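You operate a simulated robot arm through the tools that you are given. There is no shell and no other tool. Be economical: measure what you need, move in short steps, check, and stop when the job is done.

Carry out the task below with a simulated two-armed robot. There is one attempt and no reset: what you move stays moved.

Task
Wipe up the spill on the flat end of the bench with the rag and put it back.
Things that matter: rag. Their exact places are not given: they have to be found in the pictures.

It is judged by the outcome, as a careful person would: the job done as asked, and still so three seconds after it is handed in. It fails if anything else is knocked over, pushed out of place, dropped, spilled or broken.

Robot
Two 7-joint arms with four-finger grippers on one trunk, on a base that drives. Base frame: it is fixed to the floor where the robot stands at the start and does not move with it; the origin is under the middle of the robot, x ahead of it, y to its left, z up; the surface under the hand at the start is at about z = 0.92. Units: m, degrees, N and s.
The left shoulder is at the start at [0.04, 0.181, 1.154], the right one opposite. With the tool pointing down near the work surface each hand reaches from about 0.32 to 0.84 m from the robot's upright axis, wherever it stands, measured 20 degrees to its own side. Payload 3.67 kg a hand.
The TCP of each hand is the grasp point between the finger pads, 0.028 m short of the fingertips. In the tool frame z runs along the fingers and y along their closing line. Largest opening 0.112 m; the body of the gripper starts 0.073 m behind the TCP.
Orientation is told as [roll, pitch, yaw] about the base's x, y, z axes, in that order, counted from this pose: with the fingers straight down and closing along the base's y, the tool's x points along the base's -x, its y along +y and its z along -z.

Tools
- The arms move only by the tool servo_tool. It takes "left_steps", "right_steps" or both (then of equal length, played together; a hand with none holds still); each is a list of rows, each an object (a shift or turn left out is 0, a gripper value left out holds the last) with "travel": the shift along the tool's x, y, z in mm, a list of three; "angular": the turn, a rotation vector about the tool's x, y, z in degrees, a list of three; "jaw": the closure, from 0 (fully open) to 1 (shut). In form: [{"travel": [dx, dy, dz], "angular": [wx, wy, wz], "jaw": jaw}, ...]. A call has 1 to 10 rows; each row is the pose to reach, as a shift and turn from the pose commanded when the call began, along the tool's axes at that moment. A row lasts 0.2 s, in which the tool goes at most 0.05 m and 8.6 degrees; a call with a longer step from one row to the next is refused whole, and so is a gripper value outside its range. Where a pose cannot be reached the arm comes as near as it can. A force on the tool above 40 N (or 10 N above the force at the start of the call, whichever is more), or a blocked arm, ends the call early, and 0.2 s more pass. Each finger halts on what it meets, pressing with about 29 N; the grip force reading is that of the motor and also rises with nothing between the fingers. The clock runs only during rows and for 0.2 s after the last one: add rows that repeat a pose to give the fingers time. It gives the time, the measured TCP pose, the force on the tool (base axes), the opening and the grip force at its end, in the units of the frame above (readings bear some noise), with the torque about the TCP (base axes, N m) and any sound that the robot's microphone picked up.
- Cameras (640 x 400 px; columns grow to the right, rows downward): "scene" is now at [0.1062, 0.0121, 1.3818]; the picture's right is [0.15, -0.99, -0.00], its down [-0.58, -0.09, -0.81] and it looks along [0.80, 0.12, -0.58] (base axes); focal length 283 px, centre (320, 200). "left" rides on the left gripper at [0.06, 0.018, -0.104] in its tool frame; the picture's right is [-0.29, 0.96, 0.00], its down [-0.80, -0.24, -0.55] and it looks along [-0.53, -0.16, 0.83] (tool axes); focal length 234 px, centre (320, 200). "right" rides on the right gripper at [0.06, -0.018, -0.104] in its tool frame; the picture's right is [0.29, 0.96, 0.00], its down [-0.80, 0.24, -0.55] and it looks along [-0.53, 0.16, 0.83] (tool axes); focal length 234 px, centre (320, 200).
- get_image(camera): a new picture of that camera. No time passes.
- raise_lower(by): slides the trunk up (or, below 0, down) by that many m; the arms and the scene camera ride with it, the base frame stays. It gives what a move gives, with no picture.
- base_move(legs): drives the robot by 1 to 6 legs, each [ahead, left, turn to the left] in m, m and degrees, along the robot's own axes; the way and the turn of a leg run together, so that a leg with both is an arc; at most 1.5 m and 180 degrees a leg. The arms and the cameras ride along, it lands a little off, and it stops where it bumps. It gives what a move gives.
- pan_tilt(pan, tilt): turns the head with the scene camera to pan (to the left, within 86 degrees either way) and tilt (down, from -29 to 69), counted from straight ahead of the robot. It gives what a move gives.
- probe_pixels(camera, pixels): for up to 12 pixels [column, row] of the newest picture of that camera ("zoom" is the newest enlarged one), the place [x, y, z] in the base frame of the surface seen there, good to about 0.002 m. No time passes.
- inspect(camera, box): a new picture of the part [left, top, right, bottom] of that camera's present view, enlarged. No time passes.
- hand_in(): hands the job in; it is judged then, once.

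Work in short steps. Measure before you move; look again where a grasp or a placing could have gone wrong, and mend it. You have 80 turns and 58 pictures in all, those below and enlarged ones among them. Open the grippers and draw the arms clear of the work before you hand the job in, unless the task says otherwise; then end with one line.

The tools are called after "Emit:" as a command line: name --argument value ..., lists and objects as JSON in quotes. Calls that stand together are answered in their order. servo_tool: Moves the arms, as the interface text tells. Its arguments: {"type":"object","properties":{"left_steps":{"type":"array"},"right_steps":{"type":"array"}},"required":[]} The other tools are called the same way: raise_lower (by) slides the trunk up or down; base_move (legs) drives the base; pan_tilt (pan, tilt) turns the head that bears the scene camera; get_image (camera) takes a picture; probe_pixels (camera, pixels) gives the place of the surface under pixels of a picture; inspect (camera, box) takes an enlarged picture of a part of a camera's view; hand_in () hands the job in.

At the start:

```text
t: 0.0
left_ee_pos: [0.4807, 0.1604, 1.1899]
left_tool_rot: [-0.2, 0.0, 0.0]
left_force: [-0.1, 0.5, 0.1]
left_moment: [-0.01, -0.01, -0.01]
left_grip_width: 0.1119
left_grip_force: 0.2
right_ee_pos: [0.5468, -0.2093, 1.1752]
right_tool_rot: [0.1, 0.1, 0.1]
right_force: [0.0, 0.2, 0.2]
right_moment: [0.0, 0.03, 0.01]
right_grip_width: 0.1121
right_grip_force: 0.1
trunk travel left (down, up): [-0.275, 0.239]
robot x, y, heading: [0.002, 0.001, 0.1]
head pan, tilt: [8.5, 35.6]
```

scene: 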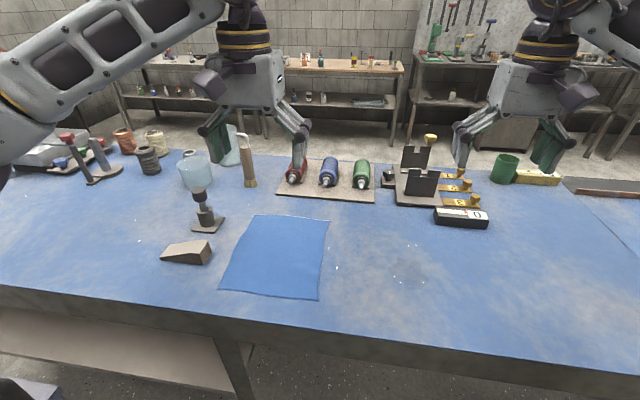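
right: 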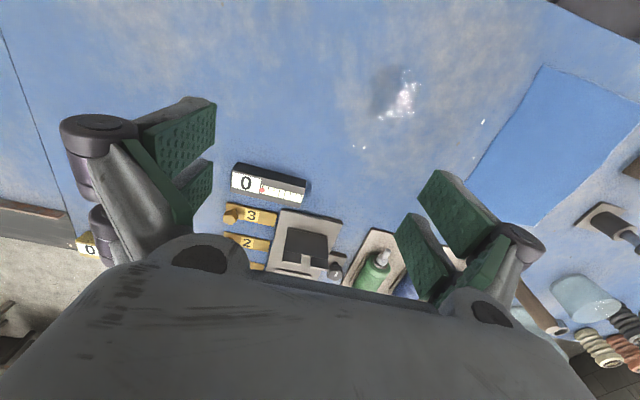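
left: 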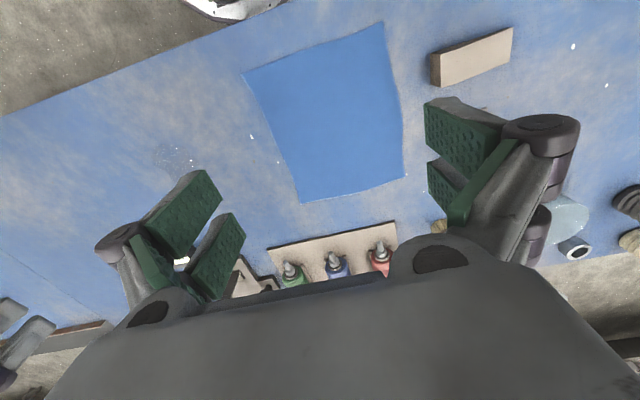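

The blue sheet near (278,255) may be the rag, and a glossy patch near (408,265) may be the spill. I'll enlarge both to check.

Emit:
inspect --camera "scene" --box '[200, 190, 480, 365]'

Emit:
inspect --camera "scene" --box '[480, 130, 640, 330]'

Emit:
inspect --camera "scene" --box '[0, 110, 260, 272]'

Emit:
probe_pixels --camera "scene" --pixels '[[254, 217], [329, 220], [319, 298], [221, 289], [275, 255], [408, 265], [430, 320], [560, 270], [100, 260], [610, 190], [330, 310]]'

```text
2.29 times, centred on (340, 278) of scene
```

zoom: 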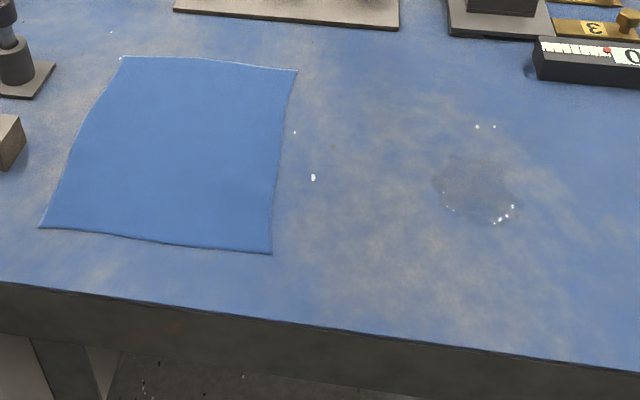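

```text
2.00 times, centred on (560, 230) of scene
```

zoom: 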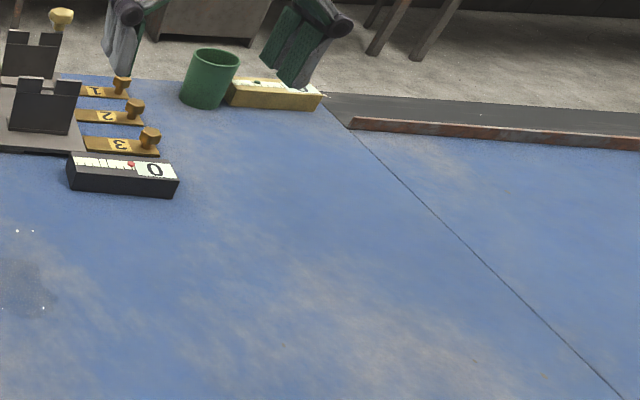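

```text
2.46 times, centred on (130, 191) of scene
```

zoom: 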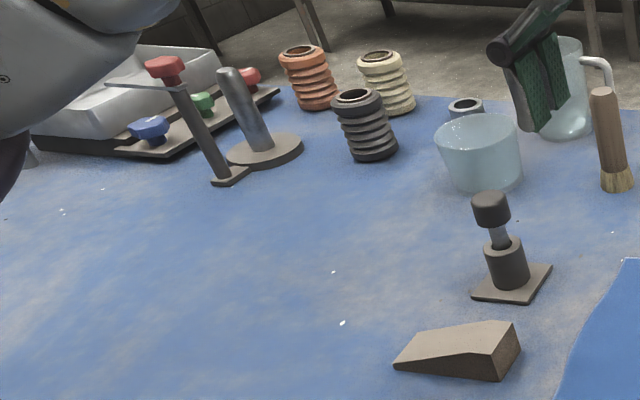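

```text
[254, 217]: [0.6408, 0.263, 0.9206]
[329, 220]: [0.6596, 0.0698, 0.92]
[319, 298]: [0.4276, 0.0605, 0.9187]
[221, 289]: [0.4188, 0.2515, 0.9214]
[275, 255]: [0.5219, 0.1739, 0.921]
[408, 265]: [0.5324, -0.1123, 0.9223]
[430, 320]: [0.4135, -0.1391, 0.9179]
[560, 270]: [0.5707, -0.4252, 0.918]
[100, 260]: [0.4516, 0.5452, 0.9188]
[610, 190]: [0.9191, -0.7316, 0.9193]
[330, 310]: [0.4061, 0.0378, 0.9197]
```

The sheet looks like a rag, about 0.2 m square, with a spill at about (0.53,-0.11). A seam runs along the bench at the right, so I'll look at that end before deciding which end is the "flat end".

Emit:
pan_tilt --pan -50 --tilt 35

Emit:
get_image --camera "scene"

Emit:
pan_tilt --pan 55 --tilt 35

Emit:
get_image --camera "scene"

```text
t: 1.3
left_ee_pos: [0.4808, 0.1622, 1.1897]
left_tool_rot: [-0.1, -0.1, 0.0]
left_force: [-0.6, 0.0, -0.7]
left_moment: [0.0, 0.01, 0.0]
left_grip_width: 0.1123
left_grip_force: 0.0
right_ee_pos: [0.5467, -0.2082, 1.1753]
right_tool_rot: [0.0, 0.0, 0.0]
right_force: [0.2, 0.2, -0.5]
right_moment: [0.0, 0.01, -0.03]
right_grip_width: 0.112
right_grip_force: 0.0
trunk travel left (down, up): [-0.275, 0.239]
robot x, y, heading: [0.0015, -0.0026, 0.0]
head pan, tilt: [-50.0, 35.0]
```

```text
51 pictures are left
```

scene: 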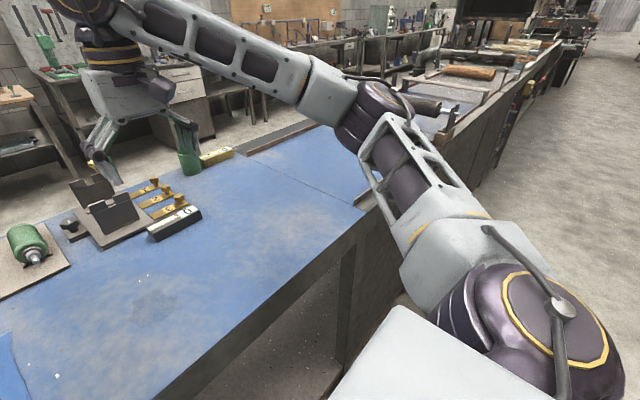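

```text
t: 3.1
left_ee_pos: [0.4809, 0.1616, 1.1892]
left_tool_rot: [-0.2, 0.0, 0.0]
left_force: [-0.5, -0.1, 0.2]
left_moment: [0.01, 0.02, 0.0]
left_grip_width: 0.112
left_grip_force: 0.0
right_ee_pos: [0.5465, -0.209, 1.1759]
right_tool_rot: [0.0, 0.0, 0.0]
right_force: [0.2, 0.2, 0.1]
right_moment: [0.03, 0.01, -0.03]
right_grip_width: 0.1119
right_grip_force: 0.1
trunk travel left (down, up): [-0.275, 0.239]
robot x, y, heading: [0.0016, 0.0024, 0.2]
head pan, tilt: [55.0, 35.0]
```

```text
50 pictures are left
```

scene: 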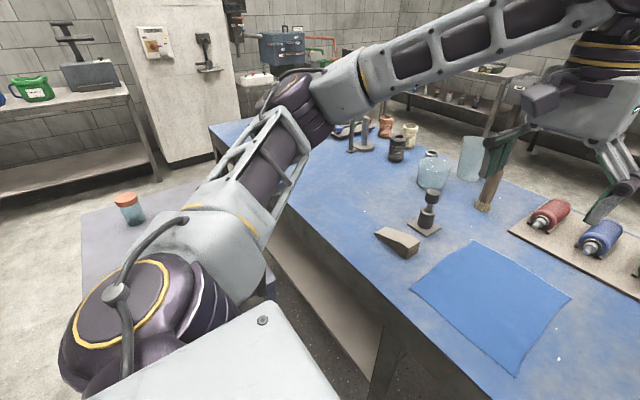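

The right (flat) end has one visible spill, at about (0.53,-0.11), and the blue rag lies next to it. I'll move the right hand aside and bring the left hand above the rag's right edge, half closed.

Emit:
servo_tool --left_steps '[{"travel": [0, 0, 0], "jaw": 0.3}, {"travel": [0, 0, 0], "jaw": 0.5}, {"travel": [-15, -15, 20], "jaw": 0.5}, {"travel": [-30, -30, 55]}, {"travel": [-45, -45, 95]}, {"travel": [-60, -60, 135]}, {"travel": [-64, -62, 170]}, {"travel": [-64, -62, 190]}, {"travel": [-64, -62, 190]}]' --right_steps '[{"travel": [0, -30, 0]}, {"travel": [0, -65, 0]}, {"travel": [0, -100, 0]}, {"travel": [0, -135, 0]}, {"travel": [0, -170, 0]}, {"travel": [0, -200, 0]}, {"travel": [0, -220, 0]}, {"travel": [0, -220, 0]}, {"travel": [0, -220, 0]}]'

Emit:
pan_tilt --pan 5 --tilt 45

Emit:
get_image --camera "scene"

Emit:
get_image --camera "left"

```text
t: 5.1
left_ee_pos: [0.5448, 0.0978, 0.9988]
left_tool_rot: [-0.1, 0.0, 0.0]
left_force: [0.1, 0.4, -0.3]
left_moment: [0.01, -0.01, 0.04]
left_grip_width: 0.0558
left_grip_force: 0.0
right_ee_pos: [0.5461, -0.4303, 1.1751]
right_tool_rot: [-0.1, 0.0, 0.0]
right_force: [-1.1, 0.0, 0.8]
right_moment: [0.03, 0.0, 0.02]
right_grip_width: 0.112
right_grip_force: 0.1
trunk travel left (down, up): [-0.275, 0.239]
robot x, y, heading: [-0.0021, -0.0, -0.1]
head pan, tilt: [55.0, 35.0]
```

```text
t: 6.3
left_ee_pos: [0.5437, 0.0982, 0.9992]
left_tool_rot: [-0.2, 0.0, 0.0]
left_force: [-0.4, 0.0, 0.1]
left_moment: [0.01, 0.02, 0.02]
left_grip_width: 0.056
left_grip_force: 0.0
right_ee_pos: [0.5461, -0.4284, 1.1754]
right_tool_rot: [0.0, 0.0, 0.0]
right_force: [0.8, 0.6, -0.2]
right_moment: [0.02, 0.03, 0.0]
right_grip_width: 0.112
right_grip_force: 0.1
trunk travel left (down, up): [-0.275, 0.239]
robot x, y, heading: [-0.0083, 0.0, -0.1]
head pan, tilt: [5.0, 45.0]
```

```text
49 pictures are left
```

scene: 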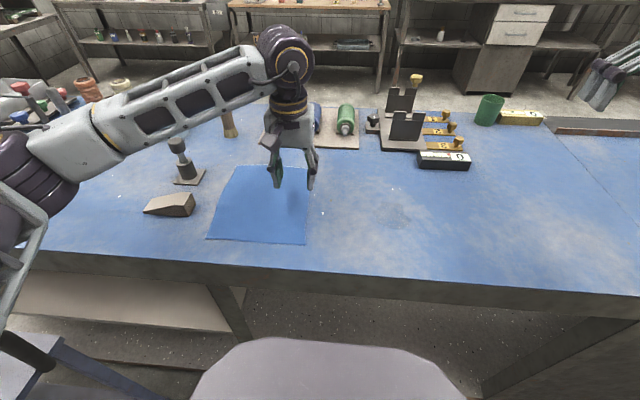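

```text
48 pictures are left
```

left: 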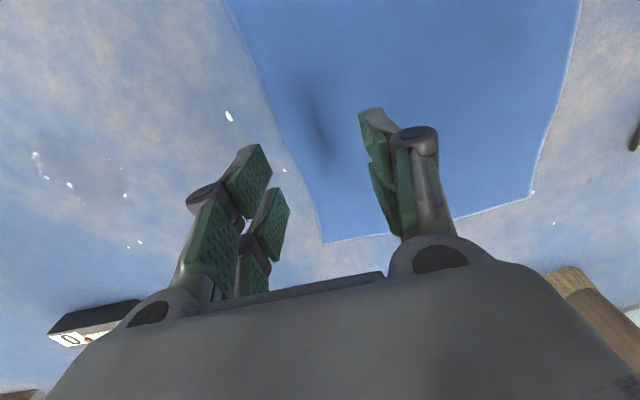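

The rag edge is below the fingers. I'll lower until the tips touch, pressing lightly.

Emit:
servo_tool --left_steps '[{"travel": [0, 8, 20]}, {"travel": [0, 8, 40]}, {"travel": [0, 8, 48]}, {"travel": [0, 8, 52]}, {"travel": [0, 8, 54]}]'

```text
t: 7.5
left_ee_pos: [0.5441, 0.1067, 0.9483]
left_tool_rot: [-0.2, -0.1, -0.1]
left_force: [-0.8, 1.8, 17.0]
left_moment: [0.25, 0.14, -0.03]
left_grip_width: 0.0564
left_grip_force: 5.5
right_ee_pos: [0.5452, -0.4302, 1.1757]
right_tool_rot: [0.0, -0.1, 0.0]
right_force: [-0.2, -0.3, 0.1]
right_moment: [0.0, 0.05, 0.01]
right_grip_width: 0.1122
right_grip_force: 0.0
trunk travel left (down, up): [-0.275, 0.239]
robot x, y, heading: [-0.0001, -0.0025, -0.3]
head pan, tilt: [5.0, 45.0]
```

Contact at 17 N. I'll ease off slightly, close the fingers to gather a fold, and check.

Emit:
servo_tool --left_steps '[{"travel": [0, 0, -1], "jaw": 0.7}, {"travel": [0, 0, -1], "jaw": 0.85}, {"travel": [0, 0, -1], "jaw": 1.0}, {"travel": [0, 0, -1], "jaw": 1.0}, {"travel": [0, 0, -1], "jaw": 1.0}]'

Emit:
get_image --camera "left"

Emit:
inspect --camera "scene" --box '[180, 130, 440, 292]'

```text
t: 8.7
left_ee_pos: [0.5418, 0.1087, 0.9471]
left_tool_rot: [0.0, -0.1, -0.1]
left_force: [0.7, 3.3, 21.4]
left_moment: [-0.09, 0.07, -0.05]
left_grip_width: 0.0035
left_grip_force: 33.7
right_ee_pos: [0.5456, -0.4312, 1.1765]
right_tool_rot: [-0.1, -0.1, 0.0]
right_force: [-0.1, -0.1, -0.2]
right_moment: [0.04, -0.02, 0.02]
right_grip_width: 0.1121
right_grip_force: 0.0
trunk travel left (down, up): [-0.275, 0.239]
robot x, y, heading: [0.001, -0.001, -0.2]
head pan, tilt: [5.0, 45.0]
```

```text
47 pictures are left
```

left: 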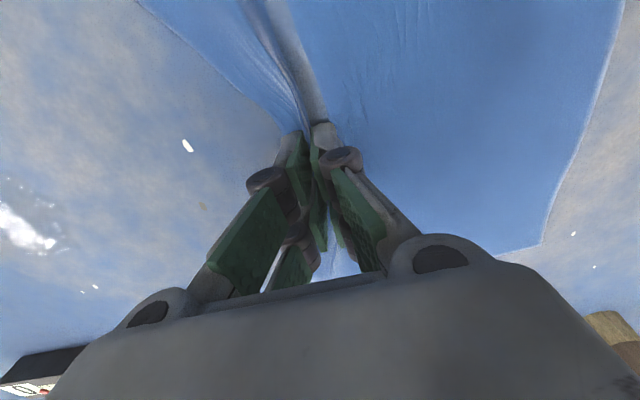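

```text
2.46 times, centred on (310, 211) of scene
```

zoom: 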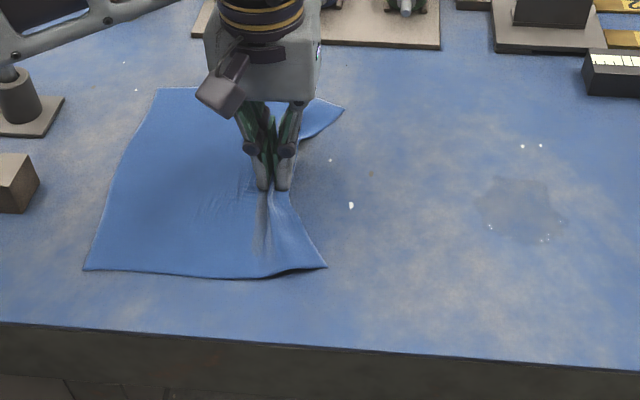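

The cloth is held in a fold (opening 3.5 mm). I'll lift it a little and drag toward the spill's near side (y≈-0.05).

Emit:
servo_tool --left_steps '[{"travel": [0, 0, -8]}, {"travel": [2, -25, -10]}, {"travel": [4, -55, -10]}, {"travel": [6, -85, -10]}, {"travel": [8, -115, -10]}, {"travel": [10, -140, -8]}, {"travel": [10, -155, -5]}, {"travel": [10, -155, -4]}]'

Emit:
inspect --camera "scene" --box '[180, 110, 500, 310]'

```text
t: 10.5
left_ee_pos: [0.5352, -0.0475, 0.9498]
left_tool_rot: [-0.1, 0.0, 0.0]
left_force: [0.2, 0.0, 1.7]
left_moment: [-0.01, 0.04, -0.02]
left_grip_width: 0.0021
left_grip_force: 25.6
right_ee_pos: [0.546, -0.4294, 1.1764]
right_tool_rot: [0.1, 0.0, -0.1]
right_force: [0.8, 0.3, -0.4]
right_moment: [-0.03, -0.02, 0.01]
right_grip_width: 0.1119
right_grip_force: 0.0
trunk travel left (down, up): [-0.275, 0.239]
robot x, y, heading: [0.0011, 0.0023, 0.0]
head pan, tilt: [5.0, 45.0]
```

```text
2.00 times, centred on (340, 210) of scene
```

zoom: 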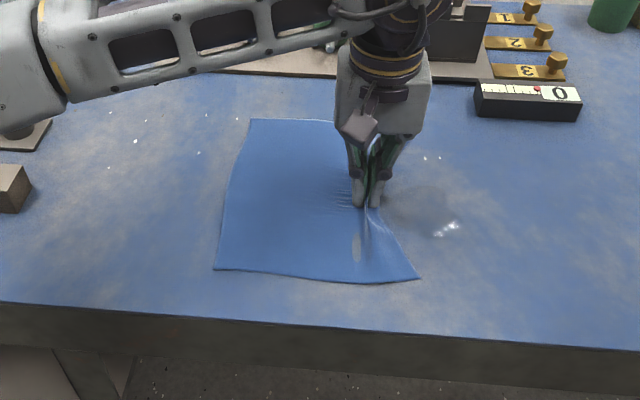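

The rag follows flat and the spill is just ahead. I'll press lightly and wipe across it to y≈-0.19, then make strokes along x and back.

Emit:
servo_tool --left_steps '[{"travel": [0, -20, 2]}, {"travel": [0, -45, 2]}, {"travel": [0, -70, 2]}, {"travel": [0, -95, 2]}, {"travel": [0, -120, 2]}, {"travel": [0, -140, 2]}, {"travel": [0, -140, 2]}]'

Emit:
inspect --camera "scene" --box '[220, 110, 540, 310]'

Emit:
get_image --camera "left"

```text
t: 12.1
left_ee_pos: [0.5355, -0.1865, 0.9486]
left_tool_rot: [0.0, 0.0, 0.1]
left_force: [0.6, 0.4, 0.5]
left_moment: [0.04, 0.01, 0.0]
left_grip_width: 0.0032
left_grip_force: 33.6
right_ee_pos: [0.5453, -0.4287, 1.1755]
right_tool_rot: [0.0, 0.1, 0.0]
right_force: [0.8, 0.6, -0.1]
right_moment: [0.0, 0.01, 0.04]
right_grip_width: 0.112
right_grip_force: 0.1
trunk travel left (down, up): [-0.275, 0.239]
robot x, y, heading: [-0.0, -0.0029, -0.3]
head pan, tilt: [5.0, 45.0]
```

```text
2.00 times, centred on (380, 210) of scene
```

zoom: 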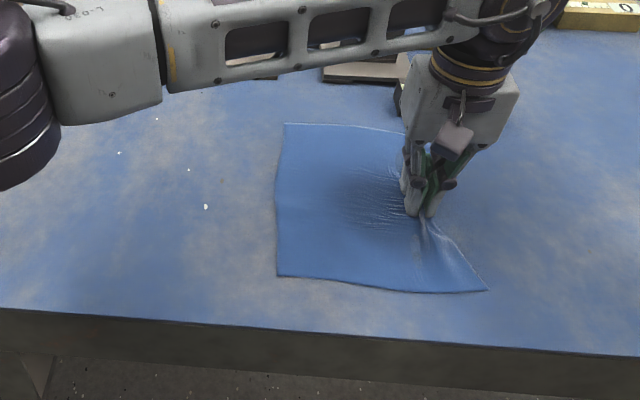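

```text
43 pictures are left
```

left: 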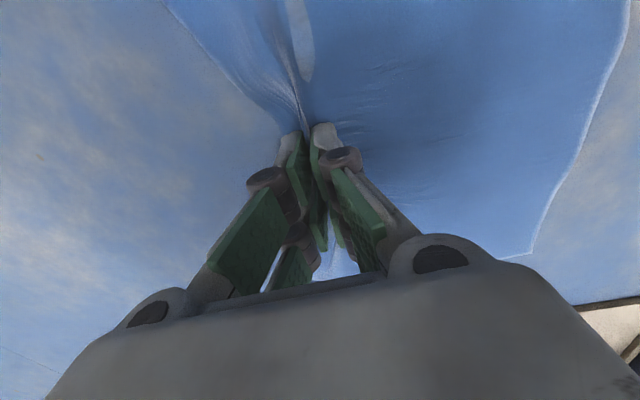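

A dark wet area shows in the middle of the cloth, so it is soaking up. I'll make pressed back-and-forth strokes over the spill with some x variation.

Emit:
servo_tool --left_steps '[{"travel": [10, 25, 2]}, {"travel": [20, 55, 3]}, {"travel": [20, 85, 3]}, {"travel": [20, 115, 3]}, {"travel": [5, 110, 3]}, {"travel": [5, 80, 3]}, {"travel": [5, 50, 3]}, {"travel": [5, 20, 3]}, {"travel": [5, 0, 3]}]'

Emit:
servo_tool --left_steps '[{"travel": [-10, 25, 0]}, {"travel": [-25, 55, 0]}, {"travel": [-25, 85, 0]}, {"travel": [-25, 115, 0]}, {"travel": [-10, 110, 0]}, {"travel": [-10, 80, 0]}, {"travel": [-10, 50, 0]}, {"travel": [-5, 20, 0]}, {"travel": [-5, -10, 0]}, {"travel": [-5, -20, 0]}]'

Emit:
inspect --camera "scene" --box '[220, 110, 540, 310]'

```text
t: 14.1
left_ee_pos: [0.5275, -0.1877, 0.9479]
left_tool_rot: [-0.2, -0.2, 0.0]
left_force: [0.6, 6.1, 34.1]
left_moment: [0.31, 0.01, -0.15]
left_grip_width: 0.002
left_grip_force: 26.5
right_ee_pos: [0.5423, -0.4292, 1.1774]
right_tool_rot: [0.0, -0.3, -0.1]
right_force: [0.6, 0.7, -0.1]
right_moment: [0.01, -0.01, -0.04]
right_grip_width: 0.112
right_grip_force: 0.1
trunk travel left (down, up): [-0.275, 0.239]
robot x, y, heading: [0.0024, 0.0006, -0.0]
head pan, tilt: [5.0, 45.0]
```

```text
t: 16.3
left_ee_pos: [0.5333, -0.2082, 0.9462]
left_tool_rot: [-0.3, 0.0, -0.1]
left_force: [0.4, 6.1, 41.1]
left_moment: [0.39, -0.01, 0.05]
left_grip_width: 0.0017
left_grip_force: 26.0
right_ee_pos: [0.5444, -0.4296, 1.1755]
right_tool_rot: [0.0, -0.1, -0.1]
right_force: [0.7, -0.3, 0.1]
right_moment: [0.03, -0.05, 0.03]
right_grip_width: 0.1119
right_grip_force: 0.0
trunk travel left (down, up): [-0.275, 0.239]
robot x, y, heading: [-0.0005, 0.0005, -0.2]
head pan, tilt: [5.0, 45.0]
```

```text
2.00 times, centred on (380, 210) of scene
```

zoom: 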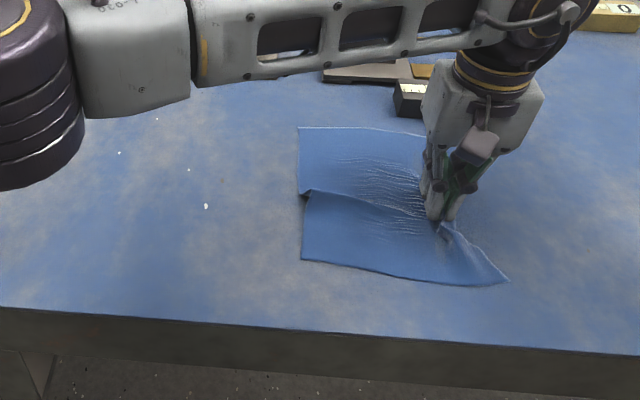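

The press has reached 41 N, so I'm backing off. I'll lift the rag, swinging it toward +y, to see whether the spill is gone.

Emit:
servo_tool --left_steps '[{"travel": [0, 0, -10]}, {"travel": [0, 20, -40]}, {"travel": [0, 50, -75]}, {"travel": [0, 90, -110]}, {"travel": [0, 125, -145]}, {"travel": [0, 160, -180]}, {"travel": [0, 195, -210]}, {"travel": [0, 230, -235]}, {"travel": [0, 265, -250]}, {"travel": [0, 265, -250]}]'

Emit:
get_image --camera "scene"

Emit:
inspect --camera "scene" --box '[260, 140, 500, 290]'

```text
refused: row 4 steps farther than a row can; nothing moved
```

```text
41 pictures are left
```

scene: 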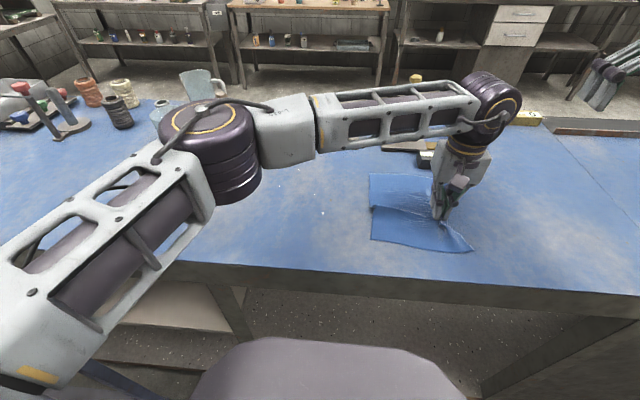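

```text
2.67 times, centred on (380, 215) of scene
```

zoom: 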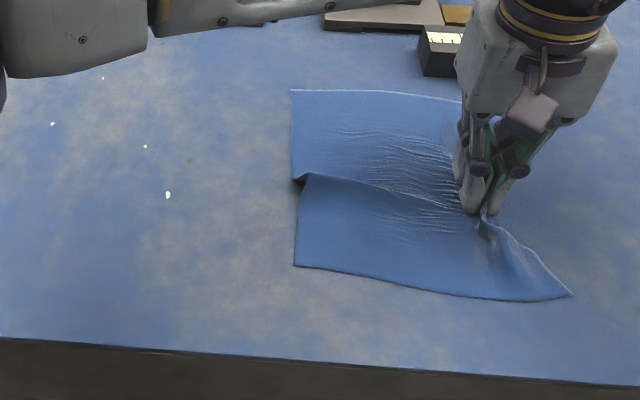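

One step was too long and the call was refused. I'll repeat it with shorter steps.

Emit:
servo_tool --left_steps '[{"travel": [0, 0, -15]}, {"travel": [0, 10, -45]}, {"travel": [0, 35, -80]}, {"travel": [0, 65, -115]}, {"travel": [0, 95, -145]}, {"travel": [0, 125, -175]}, {"travel": [0, 155, -205]}, {"travel": [0, 190, -230]}, {"travel": [0, 225, -250]}, {"travel": [0, 260, -250]}]'

Emit:
get_image --camera "scene"

Emit:
inspect --camera "scene" --box '[300, 140, 500, 265]'

```text
t: 18.5
left_ee_pos: [0.5349, 0.0548, 1.1958]
left_tool_rot: [-0.1, 0.1, -0.1]
left_force: [0.5, -0.6, 1.6]
left_moment: [-0.05, 0.01, 0.01]
left_grip_width: 0.0024
left_grip_force: 31.1
right_ee_pos: [0.5468, -0.4271, 1.1752]
right_tool_rot: [-0.1, 0.0, 0.0]
right_force: [0.5, 0.5, 0.2]
right_moment: [-0.09, 0.05, -0.03]
right_grip_width: 0.1119
right_grip_force: 0.0
trunk travel left (down, up): [-0.275, 0.239]
robot x, y, heading: [0.0005, 0.0017, 0.1]
head pan, tilt: [5.0, 45.0]
```

```text
39 pictures are left
```

scene: 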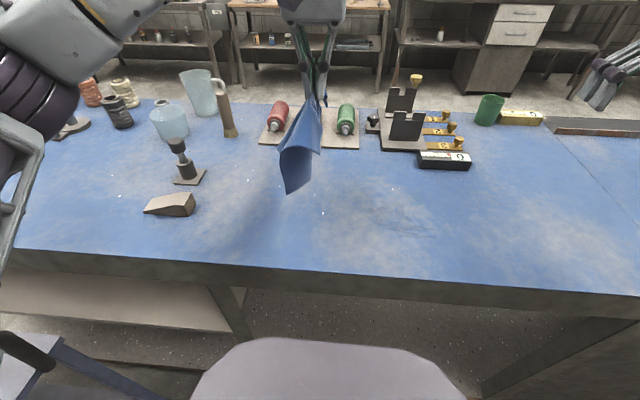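

```text
3.20 times, centred on (400, 202) of scene
```

zoom: 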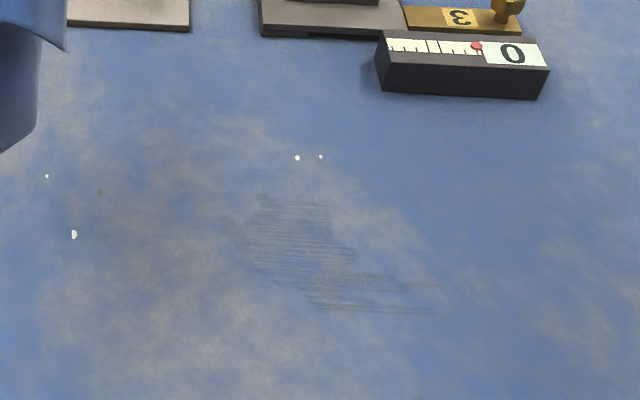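

Most is gone, but a streaky film remains at zoom (225–440,195–315). I'll measure it.

Emit:
probe_pixels --camera "zoom" --pixels '[[225, 225], [265, 197], [330, 205], [300, 250], [350, 255], [240, 265], [320, 305], [435, 285], [435, 315], [295, 157], [72, 234], [370, 300]]'

Emit:
get_image --camera "left"

```text
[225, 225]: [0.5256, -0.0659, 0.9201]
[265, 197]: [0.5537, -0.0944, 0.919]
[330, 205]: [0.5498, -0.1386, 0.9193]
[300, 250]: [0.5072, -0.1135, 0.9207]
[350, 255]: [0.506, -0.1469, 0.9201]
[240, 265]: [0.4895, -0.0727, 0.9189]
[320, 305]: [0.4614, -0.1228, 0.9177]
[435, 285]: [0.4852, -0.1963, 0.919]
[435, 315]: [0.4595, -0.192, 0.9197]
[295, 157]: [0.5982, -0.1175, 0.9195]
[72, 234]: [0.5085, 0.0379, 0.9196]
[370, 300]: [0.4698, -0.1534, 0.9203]
```

```text
37 pictures are left
```

left: 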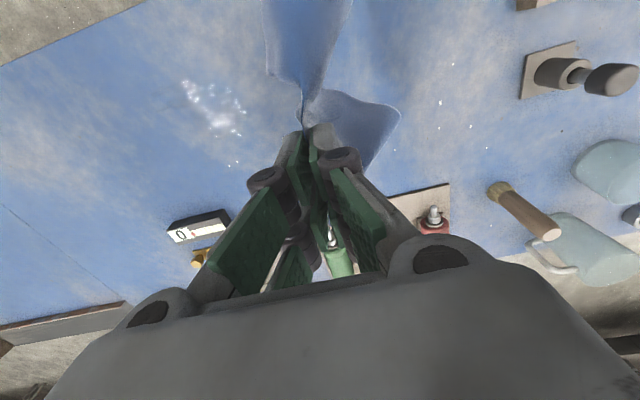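

The film spans about x 0.455–0.56, y -0.20 to -0.06. I'll lay the rag back down with its body trailing to +y and the grip at the near edge of the film.

Emit:
servo_tool --left_steps '[{"travel": [0, 0, 30]}, {"travel": [0, -5, 70]}, {"travel": [0, -20, 105]}, {"travel": [-4, -35, 140]}, {"travel": [-8, -50, 170]}, {"travel": [-12, -70, 200]}, {"travel": [-14, -85, 225]}, {"travel": [-16, -100, 240]}, {"travel": [-16, -105, 245]}, {"travel": [-16, -105, 247]}]'

Emit:
inspect --camera "scene" --box '[220, 110, 540, 310]'

```text
t: 20.7
left_ee_pos: [0.5503, -0.0533, 0.9514]
left_tool_rot: [-0.1, -0.2, 0.1]
left_force: [2.1, 0.0, 12.4]
left_moment: [0.12, 0.06, 0.01]
left_grip_width: 0.003
left_grip_force: 29.4
right_ee_pos: [0.5465, -0.4306, 1.1759]
right_tool_rot: [0.0, 0.0, 0.0]
right_force: [0.7, -0.4, -0.6]
right_moment: [-0.03, 0.0, -0.02]
right_grip_width: 0.1121
right_grip_force: 0.1
trunk travel left (down, up): [-0.275, 0.239]
robot x, y, heading: [0.0002, 0.0034, -0.2]
head pan, tilt: [5.0, 45.0]
```

```text
2.00 times, centred on (380, 210) of scene
```

zoom: 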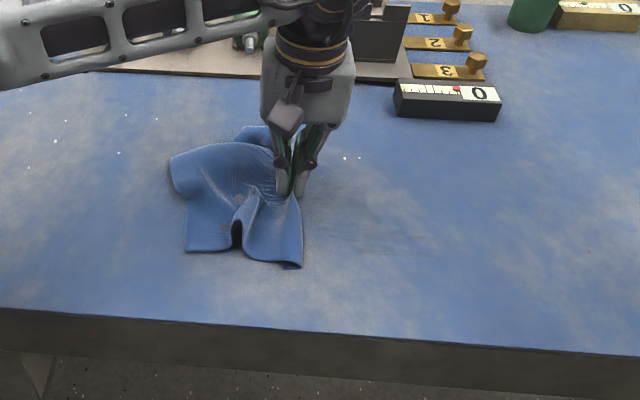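

The rag is down with a bunched wad under the fingers (12 N). I'll make closely spaced strokes, starting at the far side of the film.

Emit:
servo_tool --left_steps '[{"travel": [0, -35, 1]}, {"travel": [0, -70, 1]}, {"travel": [0, -105, 1]}, {"travel": [0, -145, 1]}, {"travel": [15, -145, 1]}, {"travel": [15, -110, 1]}, {"travel": [15, -75, 1]}, {"travel": [15, -40, 1]}, {"travel": [15, 0, 1]}, {"travel": [30, 0, 1]}]'

Emit:
servo_tool --left_steps '[{"travel": [0, -35, 0]}, {"travel": [0, -70, 0]}, {"travel": [0, -105, 0]}, {"travel": [0, -150, 0]}, {"travel": [15, -150, 0]}, {"travel": [15, -110, 0]}, {"travel": [15, -75, 0]}, {"travel": [15, -40, 0]}, {"travel": [15, 0, 0]}, {"travel": [30, 0, 0]}]'

Emit:
servo_tool --left_steps '[{"travel": [0, -35, 0]}, {"travel": [0, -70, 0]}, {"travel": [0, -105, 0]}, {"travel": [0, -150, 0]}, {"travel": [15, -150, 0]}, {"travel": [15, -110, 0]}, {"travel": [15, -75, 0]}, {"travel": [15, -40, 0]}, {"travel": [15, 0, 0]}, {"travel": [30, 0, 0]}]'

Emit:
inspect --camera "scene" --box '[220, 110, 540, 310]'

```text
t: 22.9
left_ee_pos: [0.5214, -0.0499, 0.9486]
left_tool_rot: [0.2, -0.1, 0.2]
left_force: [4.9, 2.7, 14.8]
left_moment: [0.21, -0.05, -0.07]
left_grip_width: 0.0027
left_grip_force: 28.9
right_ee_pos: [0.547, -0.4285, 1.1758]
right_tool_rot: [0.0, 0.0, 0.0]
right_force: [-0.6, 0.5, 0.1]
right_moment: [0.03, 0.01, 0.0]
right_grip_width: 0.112
right_grip_force: 0.1
trunk travel left (down, up): [-0.275, 0.239]
robot x, y, heading: [-0.0015, -0.0024, -0.0]
head pan, tilt: [5.0, 45.0]
```

```text
t: 25.1
left_ee_pos: [0.4914, -0.0507, 0.9488]
left_tool_rot: [0.0, -0.1, 0.2]
left_force: [4.9, 2.5, 12.4]
left_moment: [0.23, -0.06, -0.05]
left_grip_width: 0.0027
left_grip_force: 28.6
right_ee_pos: [0.5452, -0.4297, 1.1769]
right_tool_rot: [0.0, 0.0, 0.0]
right_force: [-0.7, 0.7, 0.3]
right_moment: [0.01, 0.0, -0.02]
right_grip_width: 0.1123
right_grip_force: 0.1
trunk travel left (down, up): [-0.275, 0.239]
robot x, y, heading: [-0.0025, -0.0017, 0.1]
head pan, tilt: [5.0, 45.0]
```

```text
t: 27.3
left_ee_pos: [0.4602, -0.0512, 0.9482]
left_tool_rot: [0.0, -0.2, 0.1]
left_force: [5.0, 4.2, 14.2]
left_moment: [0.3, -0.09, -0.07]
left_grip_width: 0.0027
left_grip_force: 29.2
right_ee_pos: [0.5455, -0.4297, 1.1765]
right_tool_rot: [-0.1, 0.0, 0.0]
right_force: [-0.8, -0.5, 0.1]
right_moment: [0.02, 0.0, 0.0]
right_grip_width: 0.1121
right_grip_force: 0.0
trunk travel left (down, up): [-0.275, 0.239]
robot x, y, heading: [0.0007, -0.0017, -0.0]
head pan, tilt: [5.0, 45.0]
```

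```text
2.00 times, centred on (380, 210) of scene
```

zoom: 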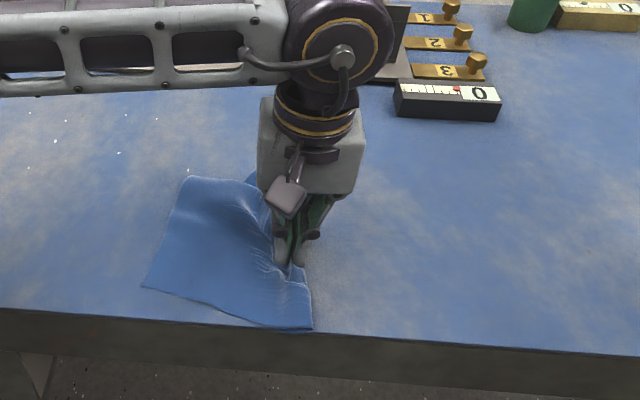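

The film looks gone on the uncovered side. I'll lift the rag toward its home and examine the whole area.

Emit:
servo_tool --left_steps '[{"travel": [0, 0, -20]}, {"travel": [-10, 15, -55]}, {"travel": [-20, 35, -90]}, {"travel": [-30, 60, -120]}, {"travel": [-45, 90, -150]}, {"travel": [-60, 120, -180]}, {"travel": [-75, 150, -210]}, {"travel": [-80, 180, -240]}, {"travel": [-80, 210, -260]}, {"travel": [-80, 230, -260]}]'

Emit:
get_image --camera "scene"

Emit:
inspect --camera "scene" --box '[300, 140, 500, 265]'

Emit:
get_image --camera "left"

```text
t: 29.5
left_ee_pos: [0.5408, 0.178, 1.207]
left_tool_rot: [0.0, -0.1, 0.0]
left_force: [-0.4, -1.1, 0.4]
left_moment: [0.01, 0.0, 0.0]
left_grip_width: 0.0033
left_grip_force: 27.5
right_ee_pos: [0.5452, -0.429, 1.1772]
right_tool_rot: [0.0, 0.1, 0.0]
right_force: [-0.6, -0.6, -0.4]
right_moment: [-0.02, -0.01, 0.02]
right_grip_width: 0.1119
right_grip_force: 0.1
trunk travel left (down, up): [-0.275, 0.239]
robot x, y, heading: [-0.0036, 0.0041, 0.1]
head pan, tilt: [5.0, 45.0]
```

```text
34 pictures are left
```

scene: 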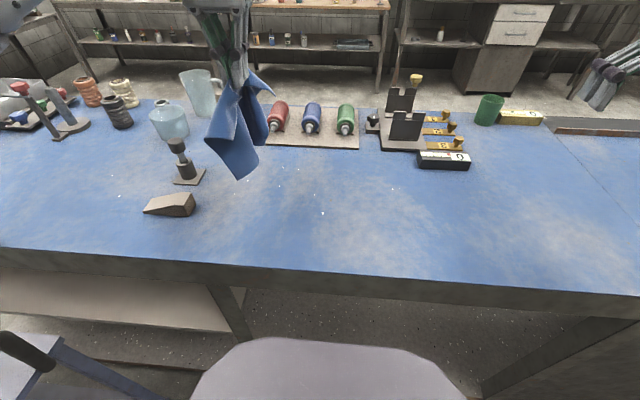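

```text
3.20 times, centred on (400, 202) of scene
```

zoom: 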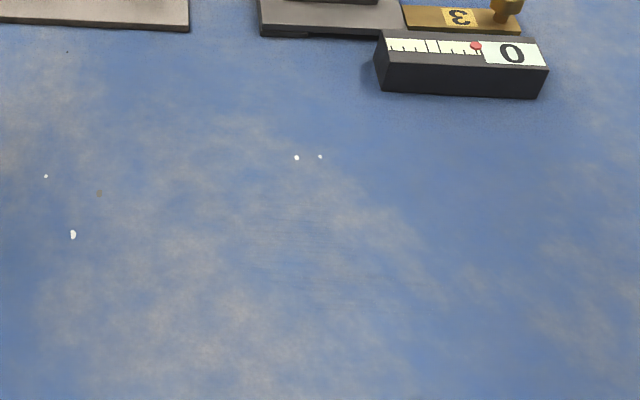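

```text
32 pictures are left
```

left: 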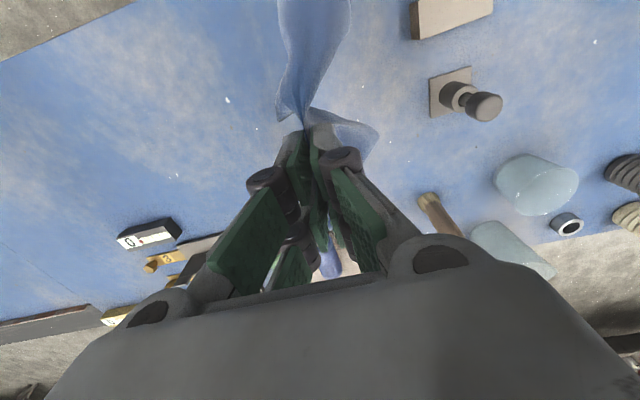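

There's no gloss from the hand camera now, but faint streaks may remain near zoom (300,240). A tighter look will decide.

Emit:
inspect --camera "scene" --box '[350, 180, 450, 243]'

```text
6.35 times, centred on (400, 212) of scene
```

zoom: 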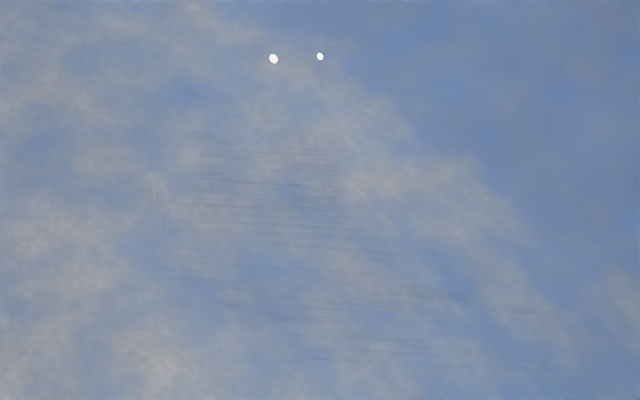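

Faint streaks remain, so I'll do another round, laying the rag down again at the edge of the area first.

Emit:
servo_tool --left_steps '[{"travel": [0, -35, 25]}, {"travel": [0, -70, 55]}, {"travel": [0, -100, 90]}, {"travel": [-4, -125, 125]}, {"travel": [-8, -150, 160]}, {"travel": [-12, -170, 195]}, {"travel": [-16, -190, 225]}, {"travel": [-18, -205, 248]}, {"travel": [-18, -215, 256]}, {"travel": [-18, -218, 258]}]'

Emit:
servo_tool --left_steps '[{"travel": [0, -35, 1]}, {"travel": [0, -70, 1]}, {"travel": [0, -110, 1]}, {"travel": [0, -155, 1]}, {"travel": [13, -155, 1]}, {"travel": [13, -110, 1]}, {"travel": [13, -75, 1]}, {"travel": [13, -40, 1]}, {"travel": [13, 0, 1]}, {"travel": [24, 0, 1]}]'

Emit:
servo_tool --left_steps '[{"travel": [0, -35, 0]}, {"travel": [0, -70, 0]}, {"travel": [0, -110, 0]}, {"travel": [0, -155, 0]}, {"travel": [13, -155, 0]}, {"travel": [13, -110, 0]}, {"travel": [13, -75, 0]}, {"travel": [13, -40, 0]}, {"travel": [13, 0, 0]}, {"travel": [24, 0, 0]}]'

Emit:
servo_tool --left_steps '[{"travel": [0, -35, 0]}, {"travel": [0, -70, 0]}, {"travel": [0, -110, 0]}, {"travel": [0, -155, 0]}, {"travel": [13, -155, 0]}, {"travel": [13, -110, 0]}, {"travel": [13, -75, 0]}, {"travel": [13, -40, 0]}, {"travel": [13, 0, 0]}, {"travel": [24, 0, 0]}]'

Emit:
servo_tool --left_steps '[{"travel": [0, -35, 0]}, {"travel": [0, -70, 0]}, {"travel": [0, -110, 0]}, {"travel": [0, -155, 0]}, {"travel": [13, -155, 0]}, {"travel": [13, -110, 0]}, {"travel": [13, -75, 0]}, {"travel": [13, -40, 0]}, {"travel": [13, 0, 0]}, {"travel": [13, 0, 0]}]'

Emit:
inspect --camera "scene" --box '[220, 110, 540, 310]'

```text
t: 31.7
left_ee_pos: [0.56, -0.0407, 0.9495]
left_tool_rot: [0.0, -0.1, 0.1]
left_force: [0.6, 2.9, 7.5]
left_moment: [0.2, 0.05, -0.04]
left_grip_width: 0.0029
left_grip_force: 29.0
right_ee_pos: [0.5453, -0.4289, 1.1759]
right_tool_rot: [-0.1, -0.1, 0.0]
right_force: [-0.5, 0.4, 0.2]
right_moment: [0.02, 0.0, -0.02]
right_grip_width: 0.1122
right_grip_force: 0.1
trunk travel left (down, up): [-0.275, 0.239]
robot x, y, heading: [0.0011, 0.0036, -0.2]
head pan, tilt: [5.0, 45.0]
```

```text
t: 33.9
left_ee_pos: [0.5348, -0.0388, 0.9469]
left_tool_rot: [0.1, -0.1, 0.3]
left_force: [7.1, 3.2, 18.4]
left_moment: [0.26, -0.22, -0.1]
left_grip_width: 0.0027
left_grip_force: 29.0
right_ee_pos: [0.5463, -0.4292, 1.1754]
right_tool_rot: [0.0, 0.0, 0.1]
right_force: [0.7, -1.0, -0.2]
right_moment: [-0.02, 0.0, 0.0]
right_grip_width: 0.1119
right_grip_force: 0.0
trunk travel left (down, up): [-0.275, 0.239]
robot x, y, heading: [0.0026, -0.0017, -0.0]
head pan, tilt: [5.0, 45.0]
```

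```text
t: 36.1
left_ee_pos: [0.5103, -0.0415, 0.9496]
left_tool_rot: [0.0, 0.0, 0.1]
left_force: [-0.2, -1.1, 2.1]
left_moment: [0.11, 0.0, 0.03]
left_grip_width: 0.0024
left_grip_force: 30.1
right_ee_pos: [0.5457, -0.4298, 1.1752]
right_tool_rot: [0.1, 0.0, 0.0]
right_force: [-0.9, 0.5, -0.2]
right_moment: [0.03, -0.01, 0.0]
right_grip_width: 0.1119
right_grip_force: 0.1
trunk travel left (down, up): [-0.275, 0.239]
robot x, y, heading: [-0.0008, -0.0021, 0.2]
head pan, tilt: [5.0, 45.0]
```

```text
t: 38.3
left_ee_pos: [0.4881, -0.0403, 0.9484]
left_tool_rot: [0.0, -0.2, 0.1]
left_force: [0.6, 0.2, 4.2]
left_moment: [0.05, -0.01, 0.0]
left_grip_width: 0.0031
left_grip_force: 28.6
right_ee_pos: [0.5452, -0.4305, 1.1754]
right_tool_rot: [0.1, 0.0, 0.0]
right_force: [-0.4, -0.4, -0.4]
right_moment: [0.01, 0.0, -0.01]
right_grip_width: 0.1122
right_grip_force: 0.0
trunk travel left (down, up): [-0.275, 0.239]
robot x, y, heading: [0.0025, -0.0024, 0.1]
head pan, tilt: [5.0, 45.0]
```

```text
t: 40.5
left_ee_pos: [0.477, -0.0409, 0.9485]
left_tool_rot: [0.1, 0.0, -0.1]
left_force: [0.6, 0.1, 2.3]
left_moment: [0.09, -0.01, 0.0]
left_grip_width: 0.003
left_grip_force: 28.4
right_ee_pos: [0.5462, -0.4308, 1.1749]
right_tool_rot: [0.1, -0.1, 0.1]
right_force: [0.1, -0.1, -0.8]
right_moment: [0.02, 0.0, -0.01]
right_grip_width: 0.1122
right_grip_force: 0.1
trunk travel left (down, up): [-0.275, 0.239]
robot x, y, heading: [0.001, -0.001, 0.0]
head pan, tilt: [5.0, 45.0]
```

```text
2.00 times, centred on (380, 210) of scene
```

zoom: 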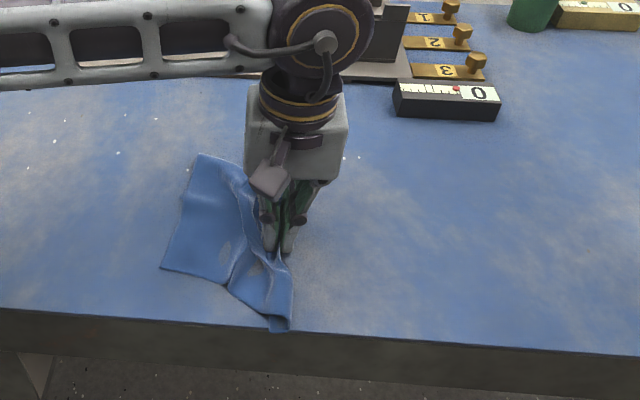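

Next I'll lift the rag high toward its home and check the wiped surface.

Emit:
servo_tool --left_steps '[{"travel": [0, 0, -20]}, {"travel": [-10, 15, -55]}, {"travel": [-20, 35, -90]}, {"travel": [-30, 60, -120]}, {"travel": [-45, 90, -150]}, {"travel": [-60, 120, -180]}, {"travel": [-65, 155, -210]}, {"travel": [-65, 190, -240]}, {"travel": [-65, 225, -260]}, {"travel": [-65, 250, -260]}]'

Emit:
inspect --camera "scene" --box '[350, 180, 450, 243]'

Emit:
get_image --camera "scene"

Emit:
get_image --camera "left"

```text
t: 42.7
left_ee_pos: [0.5402, 0.2142, 1.2087]
left_tool_rot: [-0.2, 0.0, 0.0]
left_force: [0.4, 0.6, -1.4]
left_moment: [-0.06, 0.0, -0.02]
left_grip_width: 0.0035
left_grip_force: 29.2
right_ee_pos: [0.5458, -0.428, 1.1766]
right_tool_rot: [0.1, 0.0, 0.0]
right_force: [0.0, 0.3, 0.4]
right_moment: [0.0, -0.02, 0.01]
right_grip_width: 0.1121
right_grip_force: 0.1
trunk travel left (down, up): [-0.275, 0.239]
robot x, y, heading: [-0.0018, 0.0012, -0.0]
head pan, tilt: [5.0, 45.0]
```

```text
6.35 times, centred on (400, 212) of scene
```

zoom: 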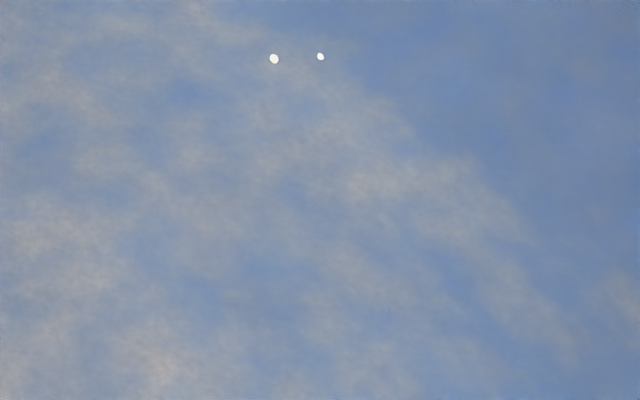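

```text
28 pictures are left
```

scene: 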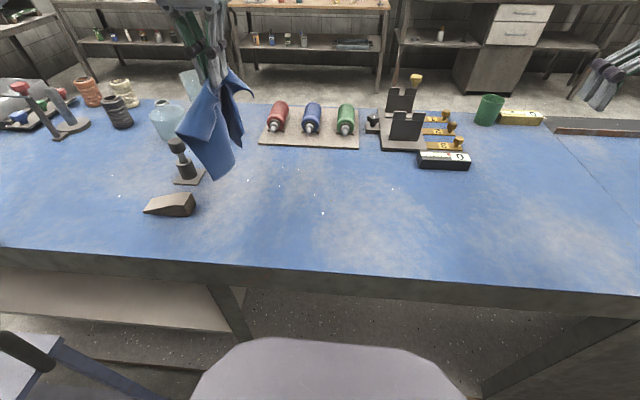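

```text
27 pictures are left
```

left: 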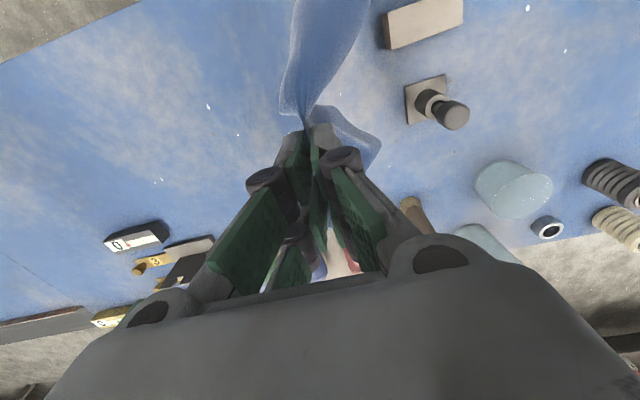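

The surface is clean with no streaks left. Before laying the rag home, I'll measure the wedge and the valve base near its left side.

Emit:
probe_pixels --camera "scene" --pixels '[[196, 213], [193, 196], [200, 183], [206, 172], [235, 178], [190, 135], [250, 90], [232, 134], [262, 144]]'

```text
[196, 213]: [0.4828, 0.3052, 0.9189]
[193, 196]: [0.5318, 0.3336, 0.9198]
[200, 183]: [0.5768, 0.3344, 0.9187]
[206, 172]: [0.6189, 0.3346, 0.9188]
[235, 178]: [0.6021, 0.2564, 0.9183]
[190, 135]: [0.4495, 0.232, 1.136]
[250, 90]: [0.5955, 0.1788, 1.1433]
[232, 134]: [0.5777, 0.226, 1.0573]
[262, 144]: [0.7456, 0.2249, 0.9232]
```

There is about 5 cm of clearance to the wedge. I'll lower so the hem touches near y≈0.2, then sweep toward -y while coming down, staying 5 mm above contact.

Emit:
servo_tool --left_steps '[{"travel": [0, -15, 30]}, {"travel": [0, -15, 60]}, {"travel": [0, -15, 90]}, {"travel": [0, -25, 115]}, {"travel": [0, -45, 140]}, {"travel": [0, -65, 165]}, {"travel": [0, -85, 190]}, {"travel": [0, -110, 215]}, {"travel": [0, -135, 235]}, {"travel": [0, -160, 250]}]'

Emit:
inspect --camera "scene" --box '[140, 90, 460, 290]'

```text
t: 44.9
left_ee_pos: [0.5406, 0.0499, 0.9582]
left_tool_rot: [0.0, 0.0, 0.1]
left_force: [-0.5, 1.3, 1.2]
left_moment: [0.03, -0.03, 0.03]
left_grip_width: 0.003
left_grip_force: 27.6
right_ee_pos: [0.5468, -0.4301, 1.1747]
right_tool_rot: [0.1, -0.1, -0.1]
right_force: [0.4, -0.5, 0.5]
right_moment: [0.05, 0.01, -0.02]
right_grip_width: 0.1121
right_grip_force: 0.1
trunk travel left (down, up): [-0.275, 0.239]
robot x, y, heading: [-0.0007, 0.0027, 0.3]
head pan, tilt: [5.0, 45.0]
```

```text
2.00 times, centred on (300, 190) of scene
```

zoom: 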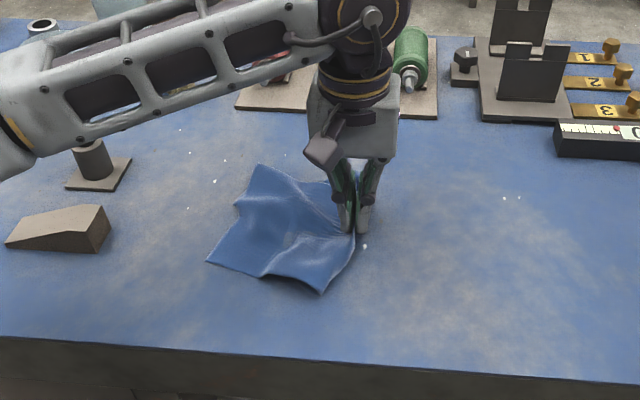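

The rag landed fairly spread. I'll drag about 80 mm further toward -y to straighten it, then open gently to release the fold and rise.

Emit:
servo_tool --left_steps '[{"travel": [0, -20, 5]}, {"travel": [0, -45, 7]}, {"travel": [0, -65, 7]}, {"travel": [0, -80, 8]}, {"travel": [0, -80, 8], "jaw": 0.85}, {"travel": [0, -80, 8], "jaw": 0.65}, {"travel": [0, -80, 8], "jaw": 0.5}, {"travel": [0, -80, -20], "jaw": 0.5}, {"travel": [0, -80, -60]}, {"travel": [0, -80, -100]}]'

Emit:
servo_tool --left_steps '[{"travel": [0, 30, -30]}, {"travel": [0, 65, -60]}, {"travel": [0, 100, -80]}, {"travel": [0, 140, -100]}, {"travel": [0, 180, -100]}, {"travel": [0, 200, -100]}]'

Emit:
inspect --camera "scene" --box '[140, 90, 460, 290]'

Emit:
get_image --camera "left"

```text
t: 47.1
left_ee_pos: [0.5366, -0.0273, 1.0596]
left_tool_rot: [0.0, 0.1, 0.0]
left_force: [0.3, -0.2, -1.1]
left_moment: [-0.01, -0.01, 0.02]
left_grip_width: 0.0561
left_grip_force: 0.0
right_ee_pos: [0.5452, -0.4299, 1.1763]
right_tool_rot: [0.1, 0.0, 0.0]
right_force: [-0.7, -0.6, 0.0]
right_moment: [0.0, -0.01, -0.01]
right_grip_width: 0.1119
right_grip_force: 0.1
trunk travel left (down, up): [-0.275, 0.239]
robot x, y, heading: [0.0033, -0.0004, -0.3]
head pan, tilt: [5.0, 45.0]
```

```text
t: 48.5
left_ee_pos: [0.5377, 0.1724, 1.1598]
left_tool_rot: [-0.1, 0.0, 0.0]
left_force: [-0.3, -0.2, 0.0]
left_moment: [0.01, 0.0, -0.02]
left_grip_width: 0.0564
left_grip_force: 0.1
right_ee_pos: [0.547, -0.4297, 1.1761]
right_tool_rot: [0.0, -0.1, 0.0]
right_force: [0.2, -0.1, 0.2]
right_moment: [0.02, -0.06, 0.05]
right_grip_width: 0.1118
right_grip_force: 0.1
trunk travel left (down, up): [-0.275, 0.239]
robot x, y, heading: [-0.0008, 0.0001, -0.1]
head pan, tilt: [5.0, 45.0]
```

```text
2.00 times, centred on (300, 190) of scene
```

zoom: 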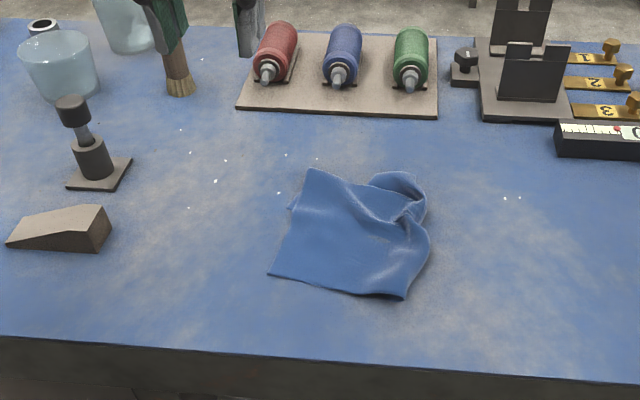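

```text
24 pictures are left
```

left: 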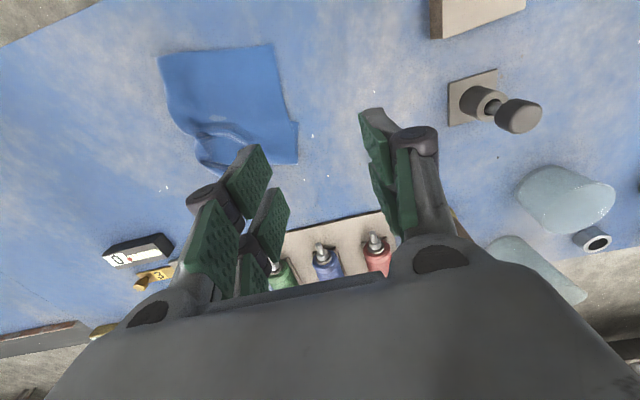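

The rag is down, about 0.1 m right of home with the far right corner crumpled. I'll measure its outline.

Emit:
probe_pixels --camera "zoom" --pixels '[[269, 274], [312, 169], [404, 299], [430, 245], [425, 200], [380, 175], [410, 180], [292, 222], [360, 230], [395, 218]]'

```text
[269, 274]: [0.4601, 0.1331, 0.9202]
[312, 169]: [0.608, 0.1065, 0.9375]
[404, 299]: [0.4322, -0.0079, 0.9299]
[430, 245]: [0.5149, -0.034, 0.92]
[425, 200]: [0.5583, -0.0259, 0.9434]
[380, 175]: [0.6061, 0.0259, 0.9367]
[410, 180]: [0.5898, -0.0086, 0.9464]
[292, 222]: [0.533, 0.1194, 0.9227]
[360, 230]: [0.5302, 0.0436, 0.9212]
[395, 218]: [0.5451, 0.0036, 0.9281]
```

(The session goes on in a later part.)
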